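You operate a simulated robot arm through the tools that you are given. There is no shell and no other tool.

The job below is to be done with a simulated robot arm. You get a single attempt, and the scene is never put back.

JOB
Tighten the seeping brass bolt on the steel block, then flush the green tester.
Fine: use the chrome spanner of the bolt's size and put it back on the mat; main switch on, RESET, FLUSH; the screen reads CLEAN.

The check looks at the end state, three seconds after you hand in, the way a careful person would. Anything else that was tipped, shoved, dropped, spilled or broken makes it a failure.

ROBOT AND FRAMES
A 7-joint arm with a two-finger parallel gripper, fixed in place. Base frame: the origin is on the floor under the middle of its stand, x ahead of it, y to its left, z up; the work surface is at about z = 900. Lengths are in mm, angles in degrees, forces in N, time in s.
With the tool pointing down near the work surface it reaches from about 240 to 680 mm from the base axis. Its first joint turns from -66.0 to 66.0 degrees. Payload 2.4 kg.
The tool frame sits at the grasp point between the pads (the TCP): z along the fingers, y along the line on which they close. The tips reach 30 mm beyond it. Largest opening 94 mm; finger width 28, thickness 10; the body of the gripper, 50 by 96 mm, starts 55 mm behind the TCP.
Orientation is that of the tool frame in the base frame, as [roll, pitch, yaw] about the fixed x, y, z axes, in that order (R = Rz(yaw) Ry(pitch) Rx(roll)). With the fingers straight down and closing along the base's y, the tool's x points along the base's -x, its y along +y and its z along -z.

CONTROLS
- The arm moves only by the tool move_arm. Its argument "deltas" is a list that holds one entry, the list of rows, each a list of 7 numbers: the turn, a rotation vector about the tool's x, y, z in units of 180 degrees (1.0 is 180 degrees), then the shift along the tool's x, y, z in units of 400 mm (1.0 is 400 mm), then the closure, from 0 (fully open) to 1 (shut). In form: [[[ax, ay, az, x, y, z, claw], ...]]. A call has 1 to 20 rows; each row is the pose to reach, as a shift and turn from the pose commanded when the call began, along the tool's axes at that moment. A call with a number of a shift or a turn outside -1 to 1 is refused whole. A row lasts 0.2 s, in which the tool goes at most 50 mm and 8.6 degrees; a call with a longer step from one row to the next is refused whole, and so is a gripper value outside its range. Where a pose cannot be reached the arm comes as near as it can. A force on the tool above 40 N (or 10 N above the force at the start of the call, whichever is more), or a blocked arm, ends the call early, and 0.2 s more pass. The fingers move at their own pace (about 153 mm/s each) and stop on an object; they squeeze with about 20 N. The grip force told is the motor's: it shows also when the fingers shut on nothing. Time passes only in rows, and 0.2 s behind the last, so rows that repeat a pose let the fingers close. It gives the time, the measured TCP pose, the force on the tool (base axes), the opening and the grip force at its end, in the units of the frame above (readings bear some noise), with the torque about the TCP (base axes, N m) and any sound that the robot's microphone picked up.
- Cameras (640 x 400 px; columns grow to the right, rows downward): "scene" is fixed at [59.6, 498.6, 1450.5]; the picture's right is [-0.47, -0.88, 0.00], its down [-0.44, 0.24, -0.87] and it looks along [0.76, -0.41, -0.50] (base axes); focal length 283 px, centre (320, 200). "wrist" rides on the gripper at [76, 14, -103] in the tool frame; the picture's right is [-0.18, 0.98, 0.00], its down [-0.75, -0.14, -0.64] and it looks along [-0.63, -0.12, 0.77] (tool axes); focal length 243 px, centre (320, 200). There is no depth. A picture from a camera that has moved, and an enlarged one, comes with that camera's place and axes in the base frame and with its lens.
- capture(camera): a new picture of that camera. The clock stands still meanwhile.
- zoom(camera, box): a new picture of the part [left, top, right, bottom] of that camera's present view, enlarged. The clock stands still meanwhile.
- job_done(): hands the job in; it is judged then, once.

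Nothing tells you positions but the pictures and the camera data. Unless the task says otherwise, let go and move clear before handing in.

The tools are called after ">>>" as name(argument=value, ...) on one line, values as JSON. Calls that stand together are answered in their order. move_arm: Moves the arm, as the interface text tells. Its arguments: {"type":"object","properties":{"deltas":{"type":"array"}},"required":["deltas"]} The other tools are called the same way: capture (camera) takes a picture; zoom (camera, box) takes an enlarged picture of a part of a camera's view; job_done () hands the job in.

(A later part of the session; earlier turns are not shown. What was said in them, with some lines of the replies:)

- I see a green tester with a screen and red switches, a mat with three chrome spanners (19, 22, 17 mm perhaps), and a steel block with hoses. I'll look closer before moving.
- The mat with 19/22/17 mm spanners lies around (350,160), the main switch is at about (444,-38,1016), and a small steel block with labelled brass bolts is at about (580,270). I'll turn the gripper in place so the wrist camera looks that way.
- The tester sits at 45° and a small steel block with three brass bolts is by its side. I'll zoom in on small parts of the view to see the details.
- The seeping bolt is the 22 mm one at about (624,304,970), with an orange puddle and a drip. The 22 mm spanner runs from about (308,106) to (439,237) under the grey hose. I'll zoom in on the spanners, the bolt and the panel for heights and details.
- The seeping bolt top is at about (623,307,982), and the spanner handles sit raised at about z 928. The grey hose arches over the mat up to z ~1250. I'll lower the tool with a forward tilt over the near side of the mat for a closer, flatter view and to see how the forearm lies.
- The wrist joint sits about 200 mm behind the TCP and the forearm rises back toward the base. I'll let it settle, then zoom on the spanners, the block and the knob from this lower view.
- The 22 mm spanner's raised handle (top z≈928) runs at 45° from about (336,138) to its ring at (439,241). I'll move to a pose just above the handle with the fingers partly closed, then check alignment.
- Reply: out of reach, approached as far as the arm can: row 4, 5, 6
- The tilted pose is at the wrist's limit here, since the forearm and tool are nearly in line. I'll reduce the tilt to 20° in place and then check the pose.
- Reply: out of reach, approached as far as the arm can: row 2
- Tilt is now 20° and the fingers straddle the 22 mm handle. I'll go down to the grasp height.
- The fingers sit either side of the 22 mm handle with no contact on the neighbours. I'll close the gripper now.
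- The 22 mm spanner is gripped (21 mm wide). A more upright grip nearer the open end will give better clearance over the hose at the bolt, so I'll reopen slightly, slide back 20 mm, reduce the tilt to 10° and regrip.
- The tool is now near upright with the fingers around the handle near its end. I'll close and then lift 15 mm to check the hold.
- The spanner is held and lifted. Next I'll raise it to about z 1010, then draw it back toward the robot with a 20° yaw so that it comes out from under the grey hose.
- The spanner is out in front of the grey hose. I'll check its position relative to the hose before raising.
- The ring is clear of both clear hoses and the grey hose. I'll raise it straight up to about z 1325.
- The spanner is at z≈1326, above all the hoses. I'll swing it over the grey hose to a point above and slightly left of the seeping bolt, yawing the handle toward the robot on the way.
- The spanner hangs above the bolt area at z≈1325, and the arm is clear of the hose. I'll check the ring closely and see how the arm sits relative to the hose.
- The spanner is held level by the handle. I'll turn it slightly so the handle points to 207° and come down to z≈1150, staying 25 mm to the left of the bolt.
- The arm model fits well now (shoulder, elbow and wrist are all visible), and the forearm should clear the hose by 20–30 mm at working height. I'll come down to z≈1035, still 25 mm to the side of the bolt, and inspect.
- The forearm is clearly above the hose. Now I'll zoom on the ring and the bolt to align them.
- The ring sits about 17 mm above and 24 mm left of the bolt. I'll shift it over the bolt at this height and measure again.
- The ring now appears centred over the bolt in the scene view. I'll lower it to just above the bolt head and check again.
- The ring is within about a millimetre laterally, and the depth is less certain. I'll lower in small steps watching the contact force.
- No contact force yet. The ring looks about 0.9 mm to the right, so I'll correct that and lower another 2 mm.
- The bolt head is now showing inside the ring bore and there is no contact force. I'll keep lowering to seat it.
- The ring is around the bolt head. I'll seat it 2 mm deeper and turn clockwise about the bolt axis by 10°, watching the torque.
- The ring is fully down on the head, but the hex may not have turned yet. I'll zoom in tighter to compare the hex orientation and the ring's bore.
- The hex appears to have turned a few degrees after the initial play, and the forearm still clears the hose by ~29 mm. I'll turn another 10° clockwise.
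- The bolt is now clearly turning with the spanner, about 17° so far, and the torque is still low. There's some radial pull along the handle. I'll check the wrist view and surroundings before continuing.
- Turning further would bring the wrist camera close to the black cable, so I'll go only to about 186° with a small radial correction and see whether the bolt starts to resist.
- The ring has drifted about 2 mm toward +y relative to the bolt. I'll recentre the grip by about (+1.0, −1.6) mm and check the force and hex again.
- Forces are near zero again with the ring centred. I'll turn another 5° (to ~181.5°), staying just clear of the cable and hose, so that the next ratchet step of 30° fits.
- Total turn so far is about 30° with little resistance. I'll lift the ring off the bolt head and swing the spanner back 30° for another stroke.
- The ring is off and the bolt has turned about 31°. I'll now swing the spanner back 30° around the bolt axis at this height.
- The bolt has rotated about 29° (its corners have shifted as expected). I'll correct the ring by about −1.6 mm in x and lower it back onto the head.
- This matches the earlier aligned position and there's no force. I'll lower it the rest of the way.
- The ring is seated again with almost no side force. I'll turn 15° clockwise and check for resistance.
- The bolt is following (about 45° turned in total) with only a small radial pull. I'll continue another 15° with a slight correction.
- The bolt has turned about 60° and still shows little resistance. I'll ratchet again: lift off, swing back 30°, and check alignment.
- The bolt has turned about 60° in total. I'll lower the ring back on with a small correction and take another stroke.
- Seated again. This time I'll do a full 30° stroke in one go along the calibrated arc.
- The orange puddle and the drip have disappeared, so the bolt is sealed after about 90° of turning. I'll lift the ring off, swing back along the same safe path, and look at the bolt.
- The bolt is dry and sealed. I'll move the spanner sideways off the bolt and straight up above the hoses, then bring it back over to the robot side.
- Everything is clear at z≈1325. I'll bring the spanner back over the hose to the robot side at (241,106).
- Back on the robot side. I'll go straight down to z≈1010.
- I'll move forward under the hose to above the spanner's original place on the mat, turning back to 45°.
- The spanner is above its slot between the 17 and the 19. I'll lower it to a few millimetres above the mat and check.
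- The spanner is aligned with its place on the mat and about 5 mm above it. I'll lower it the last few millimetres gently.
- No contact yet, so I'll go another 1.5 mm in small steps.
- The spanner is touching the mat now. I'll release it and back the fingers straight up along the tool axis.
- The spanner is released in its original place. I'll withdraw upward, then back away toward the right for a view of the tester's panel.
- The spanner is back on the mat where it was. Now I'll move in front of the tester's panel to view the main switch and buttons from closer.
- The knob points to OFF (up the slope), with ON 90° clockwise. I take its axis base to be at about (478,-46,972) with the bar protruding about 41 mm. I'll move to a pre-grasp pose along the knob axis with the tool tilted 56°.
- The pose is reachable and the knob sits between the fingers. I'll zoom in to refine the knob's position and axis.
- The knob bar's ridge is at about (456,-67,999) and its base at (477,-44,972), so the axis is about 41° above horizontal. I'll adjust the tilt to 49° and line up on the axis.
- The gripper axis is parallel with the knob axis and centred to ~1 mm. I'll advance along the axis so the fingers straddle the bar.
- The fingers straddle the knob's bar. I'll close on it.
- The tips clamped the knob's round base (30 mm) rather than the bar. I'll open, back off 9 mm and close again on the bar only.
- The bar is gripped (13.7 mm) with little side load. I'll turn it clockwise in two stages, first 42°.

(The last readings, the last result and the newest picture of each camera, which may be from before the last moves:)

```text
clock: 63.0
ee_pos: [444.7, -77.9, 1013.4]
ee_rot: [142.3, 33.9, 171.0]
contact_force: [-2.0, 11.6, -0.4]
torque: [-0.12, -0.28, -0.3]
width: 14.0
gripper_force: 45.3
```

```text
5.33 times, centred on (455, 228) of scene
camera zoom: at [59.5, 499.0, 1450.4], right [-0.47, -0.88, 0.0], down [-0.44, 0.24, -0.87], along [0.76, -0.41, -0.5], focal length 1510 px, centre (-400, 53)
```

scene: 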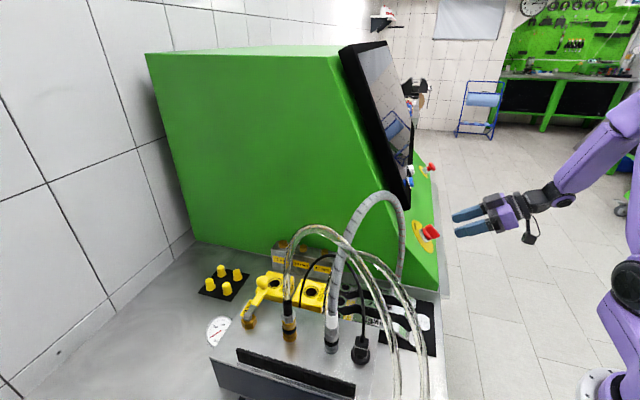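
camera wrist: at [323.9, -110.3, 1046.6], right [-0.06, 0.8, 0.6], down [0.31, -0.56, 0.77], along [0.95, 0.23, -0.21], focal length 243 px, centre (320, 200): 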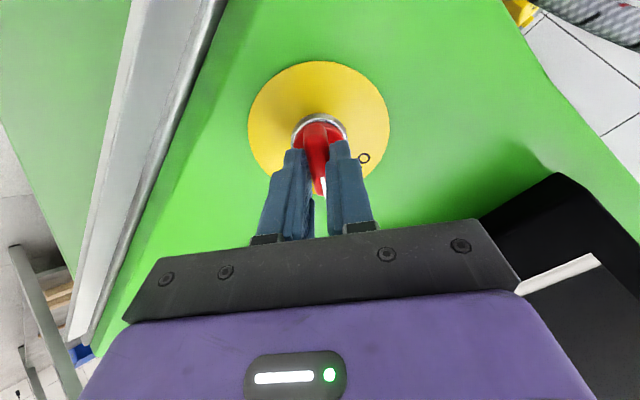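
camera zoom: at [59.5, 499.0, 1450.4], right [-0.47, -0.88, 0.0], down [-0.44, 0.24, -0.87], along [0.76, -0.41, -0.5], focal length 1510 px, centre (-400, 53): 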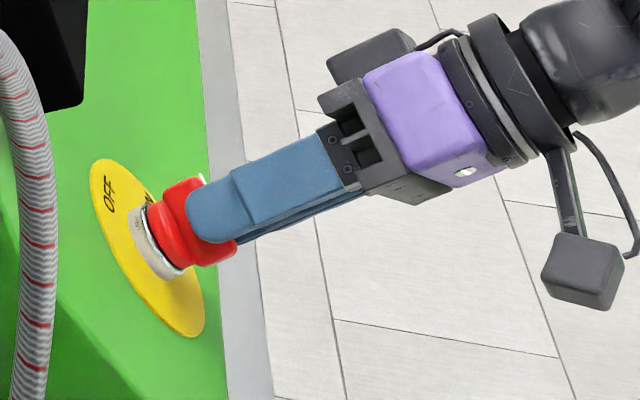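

The knob is following the gripper. I'll turn the remaining 48° with a small sideways relief.

>>> move_arm(deltas=[[[0, 0, 0.0445, 0.0003, 0.0021, 0, 1], [0, 0, 0.0889, 0.0003, 0.0021, 0, 1], [0, 0, 0.1333, 0.0003, 0.0021, 0, 1], [0, 0, 0.1778, 0.0003, 0.0021, 0, 1], [0, 0, 0.2222, 0.0003, 0.0021, 0, 1], [0, 0, 0.2667, 0.0003, 0.0021, 0, 1], [0, 0, 0.2667, 0.0003, 0.0021, 0, 1]]])

>>> capture(camera="wrist")

>>> zoom(camera="scene", box=[405, 190, 505, 265])

>>> zoom(camera="scene", box=[330, 30, 470, 230])

```text
clock: 64.6
ee_pos: [443.7, -76.3, 1015.5]
ee_rot: [130.8, 0.1, 135.1]
contact_force: [3.3, 22.5, 9.6]
torque: [-0.46, -0.31, -0.48]
width: 14.2
gripper_force: 45.0
```

```text
taken
camera wrist: at [342.0, -71.0, 1093.8], right [0.59, 0.32, 0.74], down [0.12, -0.94, 0.31], along [0.8, -0.09, -0.59], focal length 243 px, centre (320, 200)
```

wrist: 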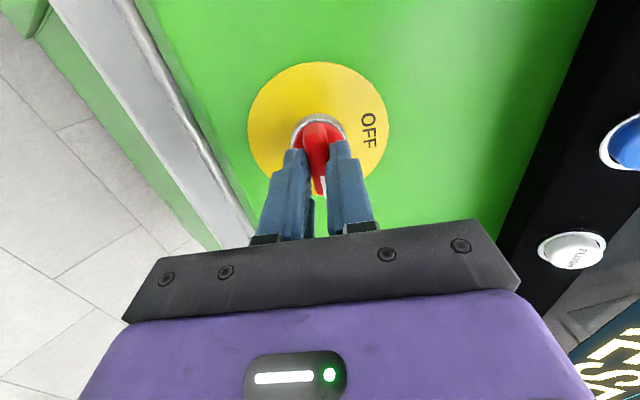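

```text
5.33 times, centred on (455, 228) of scene
camera zoom: at [59.6, 499.3, 1450.2], right [-0.47, -0.88, 0.0], down [-0.44, 0.24, -0.87], along [0.76, -0.41, -0.5], focal length 1510 px, centre (-400, 53)
```

zoom: 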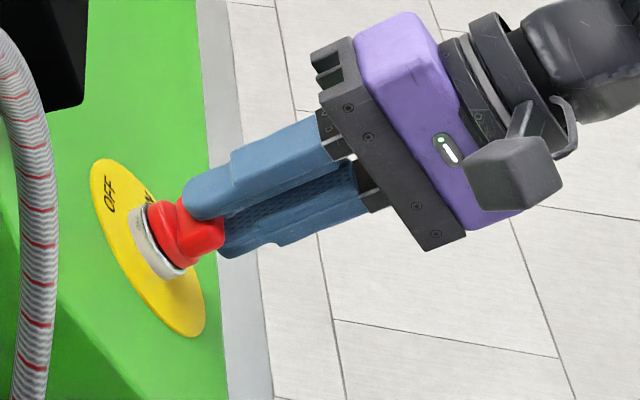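

```text
2.00 times, centred on (400, 130) of scene
camera zoom: at [59.6, 499.3, 1450.2], right [-0.47, -0.88, 0.0], down [-0.44, 0.24, -0.87], along [0.76, -0.41, -0.5], focal length 566 px, centre (160, 340)
```

zoom: 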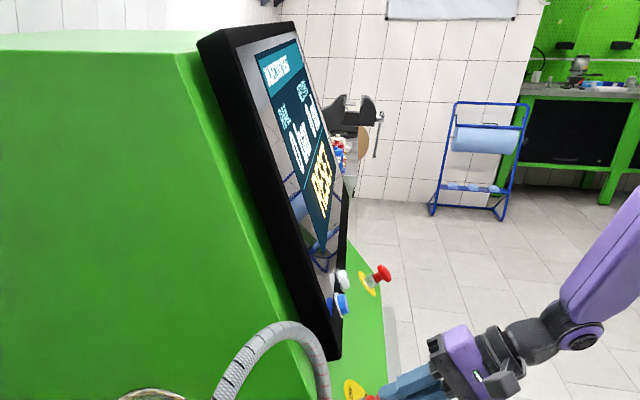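

The screen has come on, so the main switch is ON. I'll release the knob and back straight off.

>>> move_arm(deltas=[[[0, 0, 0, 0, 0, 0, 0.6], [0, 0, 0, 0, 0, 0, 0.55], [0, 0, 0, 0, 0, 0, 0.55], [0, 0, 0, 0, 0, -0.04, 0.55], [0, 0, 0, 0, 0, -0.1, 0.55], [0, 0, 0, 0, 0, -0.2, 0.55], [0, 0, 0, 0, 0, -0.2, 0.55]]])

>>> zoom(camera="scene", box=[375, 60, 425, 110])

>>> capture(camera="wrist")

>>> zoom(camera="scene", box=[395, 140, 495, 265])

```text
clock: 66.2
ee_pos: [401.9, -117.6, 1067.3]
ee_rot: [131.0, 0.0, 134.9]
contact_force: [-0.9, -0.1, -0.4]
torque: [-0.01, -0.02, 0.0]
width: 42.3
gripper_force: 0.0
```

```text
8.00 times, centred on (400, 85) of scene
camera zoom: at [59.6, 498.6, 1450.5], right [-0.47, -0.88, 0.0], down [-0.44, 0.24, -0.87], along [0.76, -0.41, -0.5], focal length 2266 px, centre (-320, 1120)
```

zoom: 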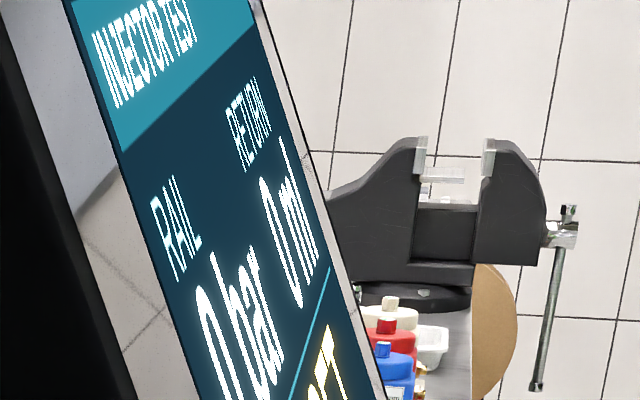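

```text
taken
camera wrist: at [299.2, -112.8, 1146.3], right [0.59, 0.32, 0.74], down [0.12, -0.94, 0.31], along [0.8, -0.09, -0.59], focal length 243 px, centre (320, 200)
```

wrist: 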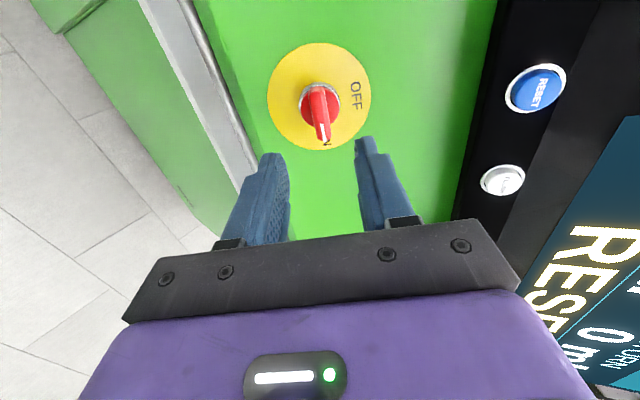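

```text
3.20 times, centred on (445, 202) of scene
camera zoom: at [59.6, 498.6, 1450.5], right [-0.47, -0.88, 0.0], down [-0.44, 0.24, -0.87], along [0.76, -0.41, -0.5], focal length 906 px, centre (-80, 192)
```

zoom: 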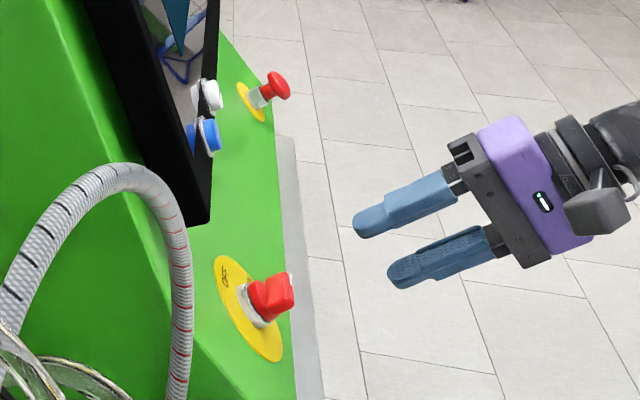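

The screen shows "INJECTOR TEST, 0 bar, 0 ml, RESET", and the knob points to ON. RESET is at about (518,-4,1133) and FLUSH at (576,-61,1133). I'll close the fingers and move to a pre-press pose in front of RESET.

>>> move_arm(deltas=[[[-0.0153, 0, 0, -0.0008, 0.0893, 0.0076, 1], [-0.0306, 0, 0, -0.0015, 0.1787, 0.0152, 1], [-0.0458, 0, 0, -0.0023, 0.268, 0.0227, 1], [-0.0611, 0, 0, -0.003, 0.3573, 0.0303, 1], [-0.0611, 0, 0, -0.003, 0.3573, 0.0303, 1]]])

>>> capture(camera="wrist")

>>> zoom(camera="scene", box=[380, 120, 480, 195])

```text
clock: 67.4
ee_pos: [477.8, -46.4, 1169.0]
ee_rot: [120.1, 0.0, 134.8]
contact_force: [-0.9, 0.6, -0.4]
torque: [0.01, 0.0, 0.01]
width: 0.0
gripper_force: 20.2
```

```text
taken
camera wrist: at [365.1, -50.3, 1233.8], right [0.48, 0.22, 0.85], down [0.09, -0.98, 0.2], along [0.87, -0.02, -0.49], focal length 243 px, centre (320, 200)
```

wrist: 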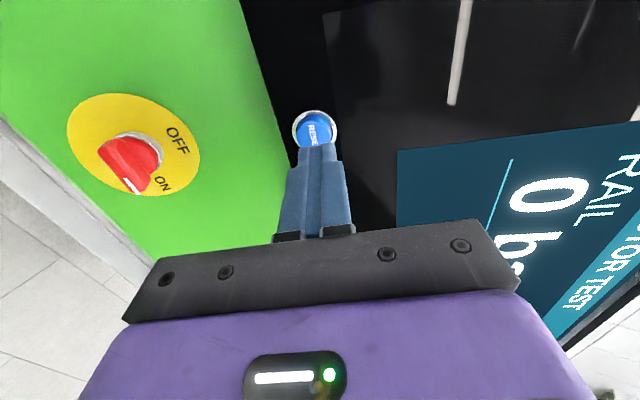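

```text
5.33 times, centred on (430, 158) of scene
camera zoom: at [59.6, 498.6, 1450.5], right [-0.47, -0.88, 0.0], down [-0.44, 0.24, -0.87], along [0.76, -0.41, -0.5], focal length 1510 px, centre (-267, 427)
```

zoom: 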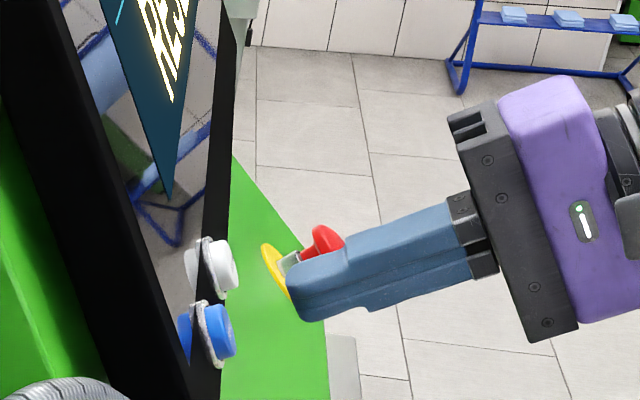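

The fingertips point straight at RESET, about 40 mm away. I'll approach to just short of it with a small centring correction.

>>> move_arm(deltas=[[[0, 0, 0, 0.0014, -0.0033, 0.045, 1], [0, 0, 0, 0.0028, -0.0065, 0.085, 1], [0, 0, 0, 0.0028, -0.0065, 0.085, 1]]])

>>> zoom(camera="wrist", box=[240, 60, 400, 220])

>>> zoom(camera="scene", box=[390, 140, 450, 190])

```text
clock: 68.2
ee_pos: [496.8, -25.1, 1148.1]
ee_rot: [120.0, 0.0, 134.7]
contact_force: [-0.8, -1.3, 3.2]
torque: [0.02, -0.01, -0.03]
width: 0.1
gripper_force: 20.2
heard: click
```

```text
2.50 times, centred on (320, 140) of wrist
camera zoom: at [383.9, -30.2, 1212.6], right [0.48, 0.22, 0.85], down [0.09, -0.98, 0.2], along [0.87, -0.02, -0.49], focal length 606 px, centre (320, 350)
```

zoom: 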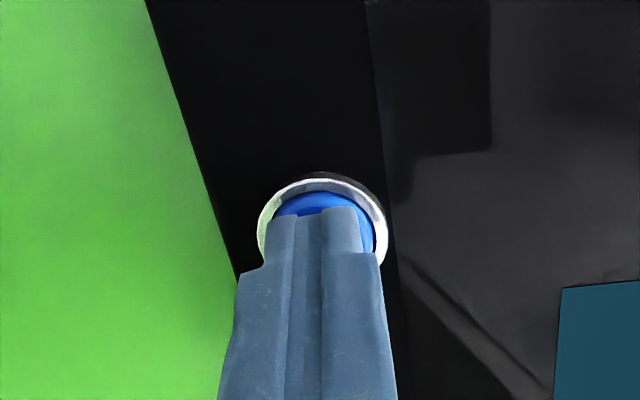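

```text
8.00 times, centred on (420, 165) of scene
camera zoom: at [59.5, 498.6, 1450.5], right [-0.47, -0.88, 0.0], down [-0.44, 0.24, -0.87], along [0.76, -0.41, -0.5], focal length 2266 px, centre (-480, 480)
```

zoom: 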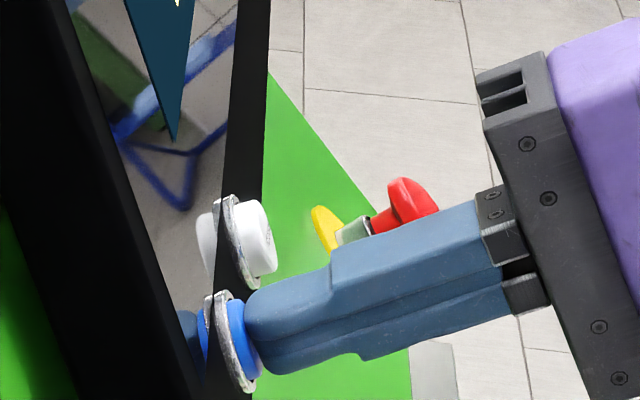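

A click was heard, so RESET has been pressed. I'll back off and read the screen.

>>> move_arm(deltas=[[[0, 0, 0, 0, 0, -0.05, 1], [0, 0, 0, 0, 0, -0.12, 1], [0, 0, 0, 0, 0, -0.2, 1], [0, 0, 0, 0, 0, -0.2, 1]]])

>>> capture(camera="wrist")

>>> zoom(camera="scene", box=[370, 40, 440, 140])

>>> zoom(camera="scene", box=[260, 225, 340, 285])

```text
clock: 69.2
ee_pos: [446.5, -78.0, 1188.8]
ee_rot: [119.9, 0.0, 134.8]
contact_force: [-0.8, 0.1, 0.7]
torque: [-0.01, 0.0, 0.0]
width: 0.3
gripper_force: 20.3
```

```text
taken
camera wrist: at [334.7, -81.4, 1252.5], right [0.48, 0.22, 0.85], down [0.09, -0.98, 0.2], along [0.87, -0.02, -0.49], focal length 243 px, centre (320, 200)
```

wrist: 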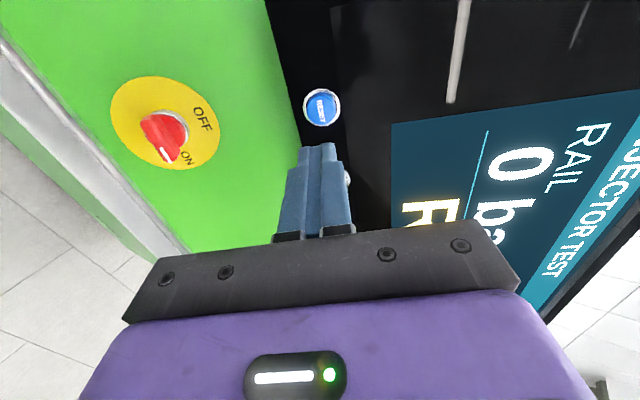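

```text
4.00 times, centred on (405, 90) of scene
camera zoom: at [59.6, 498.6, 1450.5], right [-0.47, -0.88, 0.0], down [-0.44, 0.24, -0.87], along [0.76, -0.41, -0.5], focal length 1133 px, centre (-20, 640)
```

zoom: 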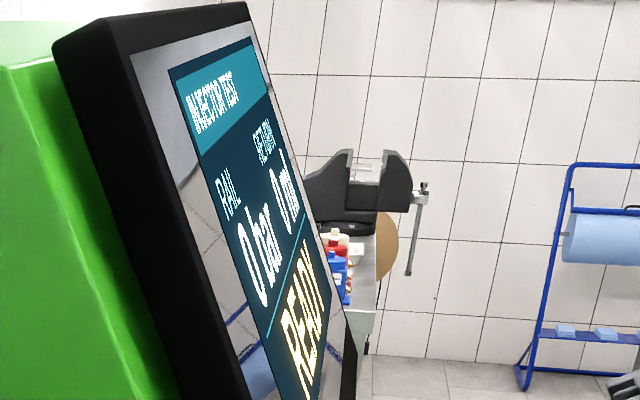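

```text
6.67 times, centred on (300, 255) of scene
camera zoom: at [59.6, 498.6, 1450.5], right [-0.47, -0.88, 0.0], down [-0.44, 0.24, -0.87], along [0.76, -0.41, -0.5], focal length 1888 px, centre (453, -167)
```

zoom: 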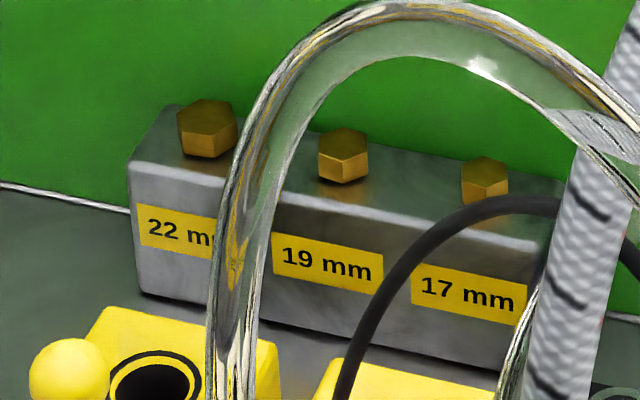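

The screen reads READY. Next I'll shift sideways about 82 mm to line up with the white FLUSH button.

>>> move_arm(deltas=[[[0, 0, 0, -0.068, 0, 0, 1], [0, 0, 0, -0.136, 0, 0, 1], [0, 0, 0, -0.204, 0, 0, 1], [0, 0, 0, -0.204, 0, 0, 1]]])

>>> capture(camera="wrist")

>>> zoom(camera="wrist", box=[240, 40, 400, 220])

>>> zoom(camera="scene", box=[390, 130, 490, 200])

```text
clock: 70.2
ee_pos: [502.6, -137.3, 1185.8]
ee_rot: [119.9, 0.0, 134.9]
contact_force: [0.9, 0.1, 0.0]
torque: [0.03, -0.01, 0.04]
width: 0.1
gripper_force: 19.6
```

```text
taken
camera wrist: at [391.1, -141.4, 1251.0], right [0.48, 0.22, 0.85], down [0.09, -0.98, 0.2], along [0.87, -0.02, -0.49], focal length 243 px, centre (320, 200)
```

wrist: 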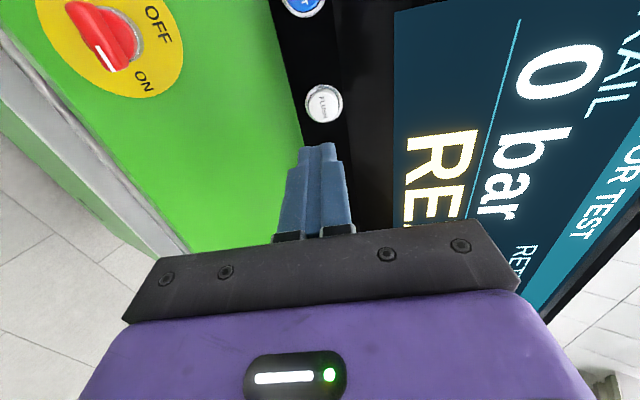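

```text
2.22 times, centred on (320, 130) of wrist
camera zoom: at [391.1, -141.4, 1251.0], right [0.48, 0.22, 0.85], down [0.09, -0.98, 0.2], along [0.87, -0.02, -0.49], focal length 539 px, centre (320, 356)
```

zoom: 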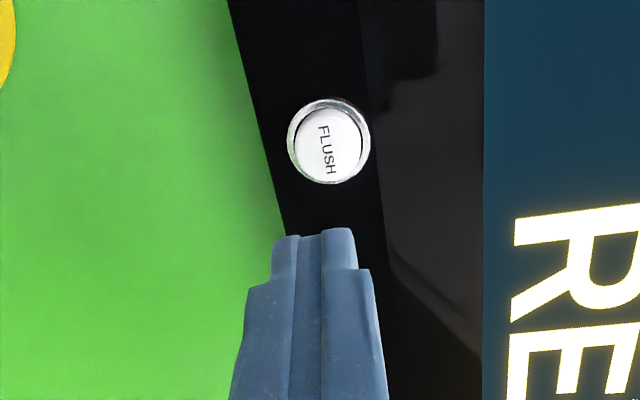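

```text
5.71 times, centred on (440, 165) of scene
camera zoom: at [59.6, 498.6, 1450.5], right [-0.47, -0.88, 0.0], down [-0.44, 0.24, -0.87], along [0.76, -0.41, -0.5], focal length 1618 px, centre (-366, 400)
```

zoom: 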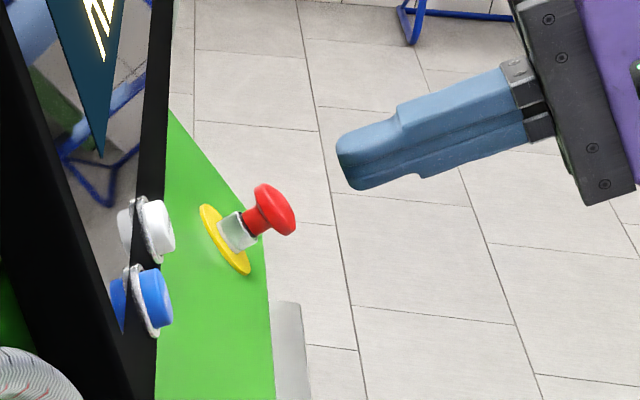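

FLUSH is directly ahead at about (574,-62,1133). I'll approach with a small centring correction, stopping just short of it.

>>> move_arm(deltas=[[[0, 0, 0, 0.0038, 0.0044, 0.08, 1], [0, 0, 0, 0.0075, 0.0088, 0.15, 1], [0, 0, 0, 0.0075, 0.0088, 0.185, 1], [0, 0, 0, 0.0075, 0.0088, 0.185, 1]]])

>>> zoom(camera="wrist", box=[240, 60, 400, 220])

>>> zoom(camera="scene", box=[390, 140, 450, 190])

```text
clock: 71.2
ee_pos: [548.6, -87.1, 1152.6]
ee_rot: [120.1, 0.0, 134.9]
contact_force: [0.2, 0.2, -0.6]
torque: [-0.01, 0.0, 0.01]
width: 0.0
gripper_force: 20.4
```

```text
2.50 times, centred on (320, 140) of wrist
camera zoom: at [435.8, -90.5, 1217.0], right [0.48, 0.22, 0.85], down [0.09, -0.98, 0.2], along [0.87, -0.02, -0.49], focal length 606 px, centre (320, 350)
```

zoom: 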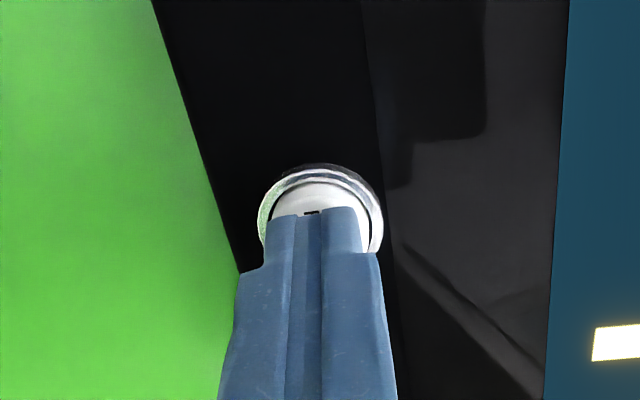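

```text
8.00 times, centred on (420, 165) of scene
camera zoom: at [59.6, 498.6, 1450.5], right [-0.47, -0.88, 0.0], down [-0.44, 0.24, -0.87], along [0.76, -0.41, -0.5], focal length 2266 px, centre (-480, 480)
```

zoom: 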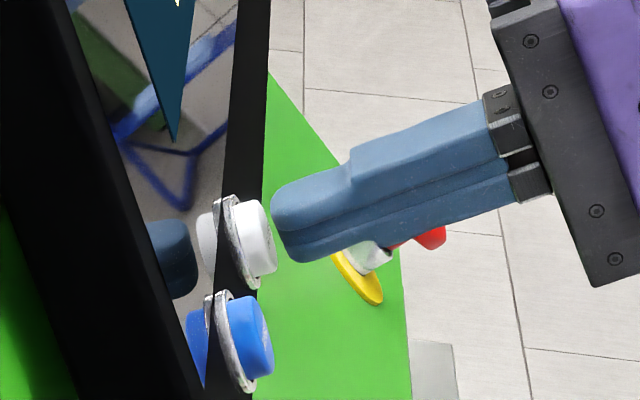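

The fingertips are a few millimetres from FLUSH. I'll press it gently.

>>> move_arm(deltas=[[[0, 0, 0, 0, 0, 0.01, 1], [0, 0, 0, 0, 0, 0.018, 1], [0, 0, 0, 0, 0, 0.025, 1]]])

>>> zoom(camera="scene", box=[370, 40, 440, 140])

```text
clock: 72.0
ee_pos: [554.1, -81.1, 1148.9]
ee_rot: [120.0, 0.0, 134.8]
contact_force: [-1.8, -1.5, 0.6]
torque: [-0.01, 0.0, -0.03]
width: 0.2
gripper_force: 20.2
heard: click
```

```text
4.00 times, centred on (405, 90) of scene
camera zoom: at [59.5, 498.5, 1450.5], right [-0.47, -0.88, 0.0], down [-0.44, 0.24, -0.87], along [0.76, -0.41, -0.5], focal length 1133 px, centre (-20, 640)
```

zoom: 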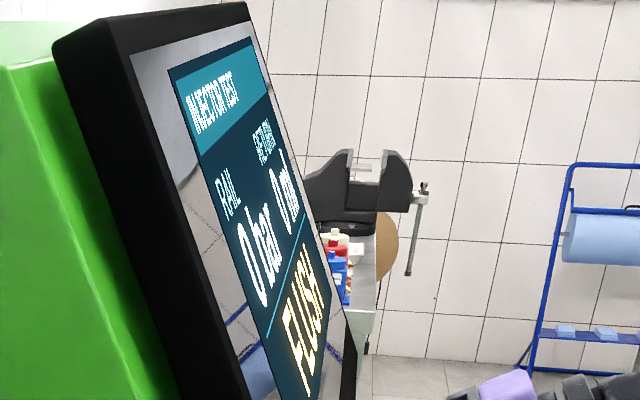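

Click heard, and the screen shows FLUSH, so it's running. I'll back off and wait for CLEAN.

>>> move_arm(deltas=[[[0, 0, 0, 0, 0, -0.05, 1], [0, 0, 0, 0, 0, -0.13, 1], [0, 0, 0, 0, 0, -0.21, 1], [0, 0, 0, 0, 0, -0.21, 1], [0, 0, 0, 0, 0, -0.21, 1], [0, 0, 0, 0, 0, -0.21, 1], [0, 0, 0, 0, 0, -0.21, 1], [0, 0, 0, 0, 0, -0.21, 1]]])

>>> zoom(camera="scene", box=[370, 40, 440, 140])

>>> capture(camera="scene")

```text
clock: 73.8
ee_pos: [501.0, -130.5, 1190.8]
ee_rot: [119.9, 0.0, 134.9]
contact_force: [0.4, 0.3, 0.2]
torque: [0.0, -0.02, -0.03]
width: 0.1
gripper_force: 20.2
```

```text
4.00 times, centred on (405, 90) of scene
camera zoom: at [59.6, 498.6, 1450.5], right [-0.47, -0.88, 0.0], down [-0.44, 0.24, -0.87], along [0.76, -0.41, -0.5], focal length 1133 px, centre (-20, 640)
```

zoom: 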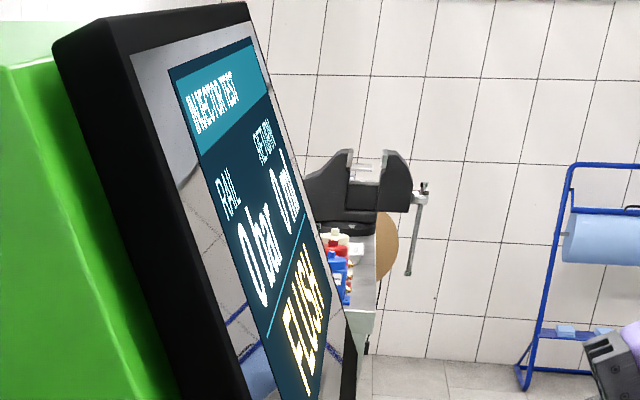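

```text
taken
```

scene: 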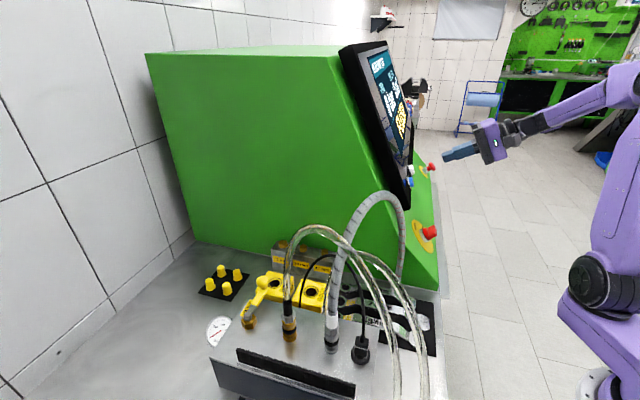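

Still flushing. I'll wait a few seconds, keeping the arm still, and watch the screen and the bolt.

>>> move_arm(deltas=[[[0, 0, 0, 0, 0, 0, 1], [0, 0, 0, 0, 0, 0, 1], [0, 0, 0, 0, 0, 0, 1], [0, 0, 0, 0, 0, 0, 1], [0, 0, 0, 0, 0, 0, 1], [0, 0, 0, 0, 0, 0, 1], [0, 0, 0, 0, 0, 0, 1], [0, 0, 0, 0, 0, 0, 1], [0, 0, 0, 0, 0, 0, 1], [0, 0, 0, 0, 0, 0, 1], [0, 0, 0, 0, 0, 0, 1], [0, 0, 0, 0, 0, 0, 1], [0, 0, 0, 0, 0, 0, 1], [0, 0, 0, 0, 0, 0, 1], [0, 0, 0, 0, 0, 0, 1], [0, 0, 0, 0, 0, 0, 1], [0, 0, 0, 0, 0, 0, 1], [0, 0, 0, 0, 0, 0, 1], [0, 0, 0, 0, 0, 0, 1], [0, 0, 0, 0, 0, 0, 1]]])

>>> zoom(camera="scene", box=[370, 40, 440, 140])

>>> zoom(camera="scene", box=[180, 220, 460, 400])

```text
clock: 78.0
ee_pos: [502.4, -130.6, 1191.0]
ee_rot: [120.1, 0.1, 134.9]
contact_force: [-0.4, 0.5, 0.0]
torque: [-0.03, 0.04, -0.02]
width: 0.2
gripper_force: 19.7
```

```text
4.00 times, centred on (405, 90) of scene
camera zoom: at [59.6, 498.6, 1450.5], right [-0.47, -0.88, 0.0], down [-0.44, 0.24, -0.87], along [0.76, -0.41, -0.5], focal length 1133 px, centre (-20, 640)
```

zoom: 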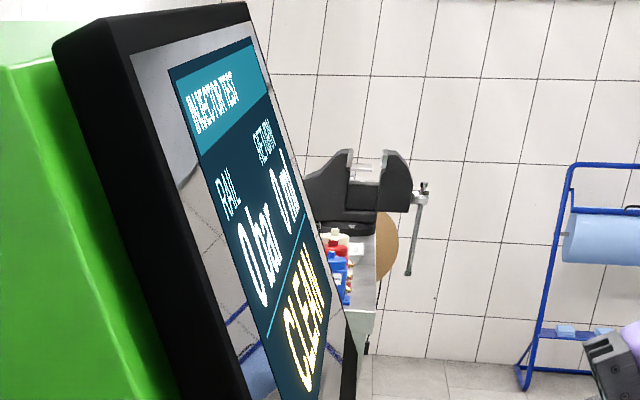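

```text
2.22 times, centred on (320, 310) of scene
camera zoom: at [59.6, 498.6, 1450.5], right [-0.47, -0.88, 0.0], down [-0.44, 0.24, -0.87], along [0.76, -0.41, -0.5], focal length 629 px, centre (320, -44)
```

zoom: 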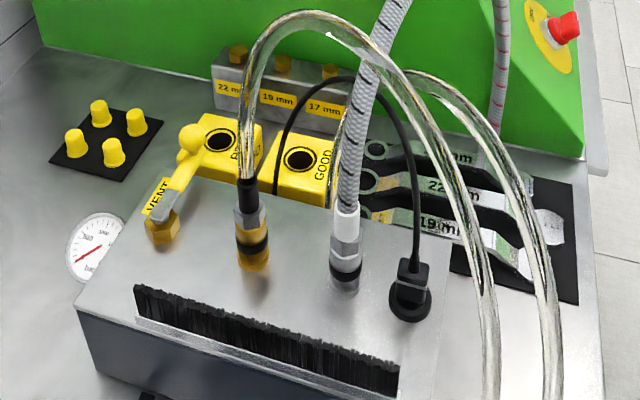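

The screen reads CLEAN. I'll draw the arm further back, then do a last check of the bolt, the spanner and the panel.

>>> move_arm(deltas=[[[0, 0, 0, 0, 0, -0.08, 0.8], [0, 0, 0, 0, 0, -0.16, 0.5], [0, 0, 0, 0, 0, -0.22, 0.5], [0, 0, 0, 0, 0, -0.22, 0.5]]])

>>> zoom(camera="scene", box=[260, 225, 340, 285])

>>> zoom(camera="scene", box=[330, 275, 440, 360])

>>> zoom(camera="scene", box=[360, 40, 480, 260])

```text
clock: 79.0
ee_pos: [449.8, -186.6, 1233.3]
ee_rot: [120.0, 0.1, 134.7]
contact_force: [-0.2, 0.2, -0.9]
torque: [0.0, 0.02, 0.0]
width: 47.1
gripper_force: 0.1
```

```text
6.67 times, centred on (300, 255) of scene
camera zoom: at [59.6, 498.6, 1450.5], right [-0.47, -0.88, 0.0], down [-0.44, 0.24, -0.87], along [0.76, -0.41, -0.5], focal length 1888 px, centre (453, -167)
```

zoom: 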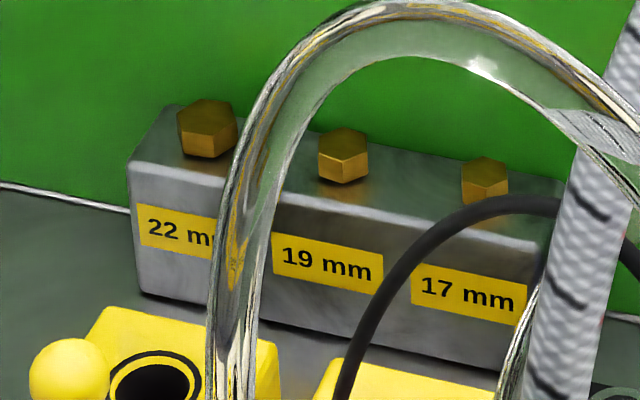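

```text
4.71 times, centred on (385, 318) of scene
camera zoom: at [59.6, 498.6, 1450.5], right [-0.47, -0.88, 0.0], down [-0.44, 0.24, -0.87], along [0.76, -0.41, -0.5], focal length 1333 px, centre (14, -353)
```

zoom: 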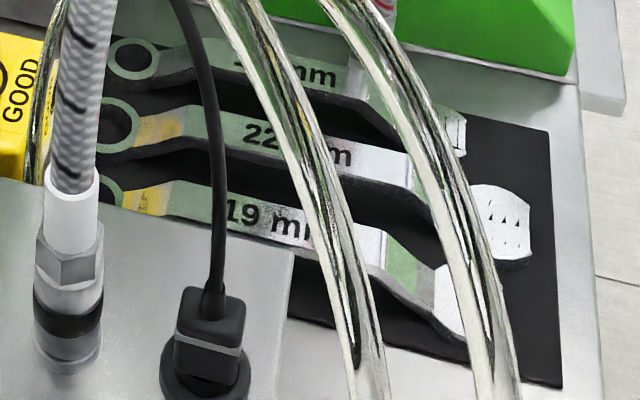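

```text
1.82 times, centred on (420, 150) of scene
camera zoom: at [59.6, 498.6, 1450.5], right [-0.47, -0.88, 0.0], down [-0.44, 0.24, -0.87], along [0.76, -0.41, -0.5], focal length 515 px, centre (138, 291)
```

zoom: 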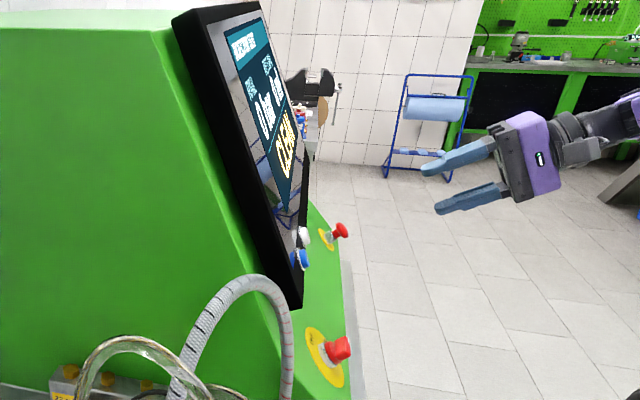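

The 22 mm bolt is dry and tight, and the 22 mm spanner is back in its place on the mat. The main switch is ON and the screen reads CLEAN. Nothing else has been disturbed and the arm is clear, so I'm handing in.

>>> job_done()

```text
The job is handed in.
```

The job is done and handed in: the seeping bolt is sealed and the green tester has been flushed, with the screen reading CLEAN.

- **Bolt:** the seeping one was the 22 mm. I turned it clockwise about 90° with the 22 mm chrome spanner, in three strokes of about 30°. The puddle and drip then disappeared, and the bolt stayed dry through the flush. I judged it tight by the leak stopping, because I never felt a firm stop on the spanner.
- **Spanner:** it is back on the mat between the 17 and 19 mm spanners, in almost exactly its original spot.
- **Tester:** I turned the main switch to ON, then pressed RESET (the screen showed READY) and FLUSH. The screen read CLEAN a few seconds later.

I saw nothing tipped, moved or spilled in the last pictures, and the arm is empty and clear of the bench. The check's verdict has not come back to me.
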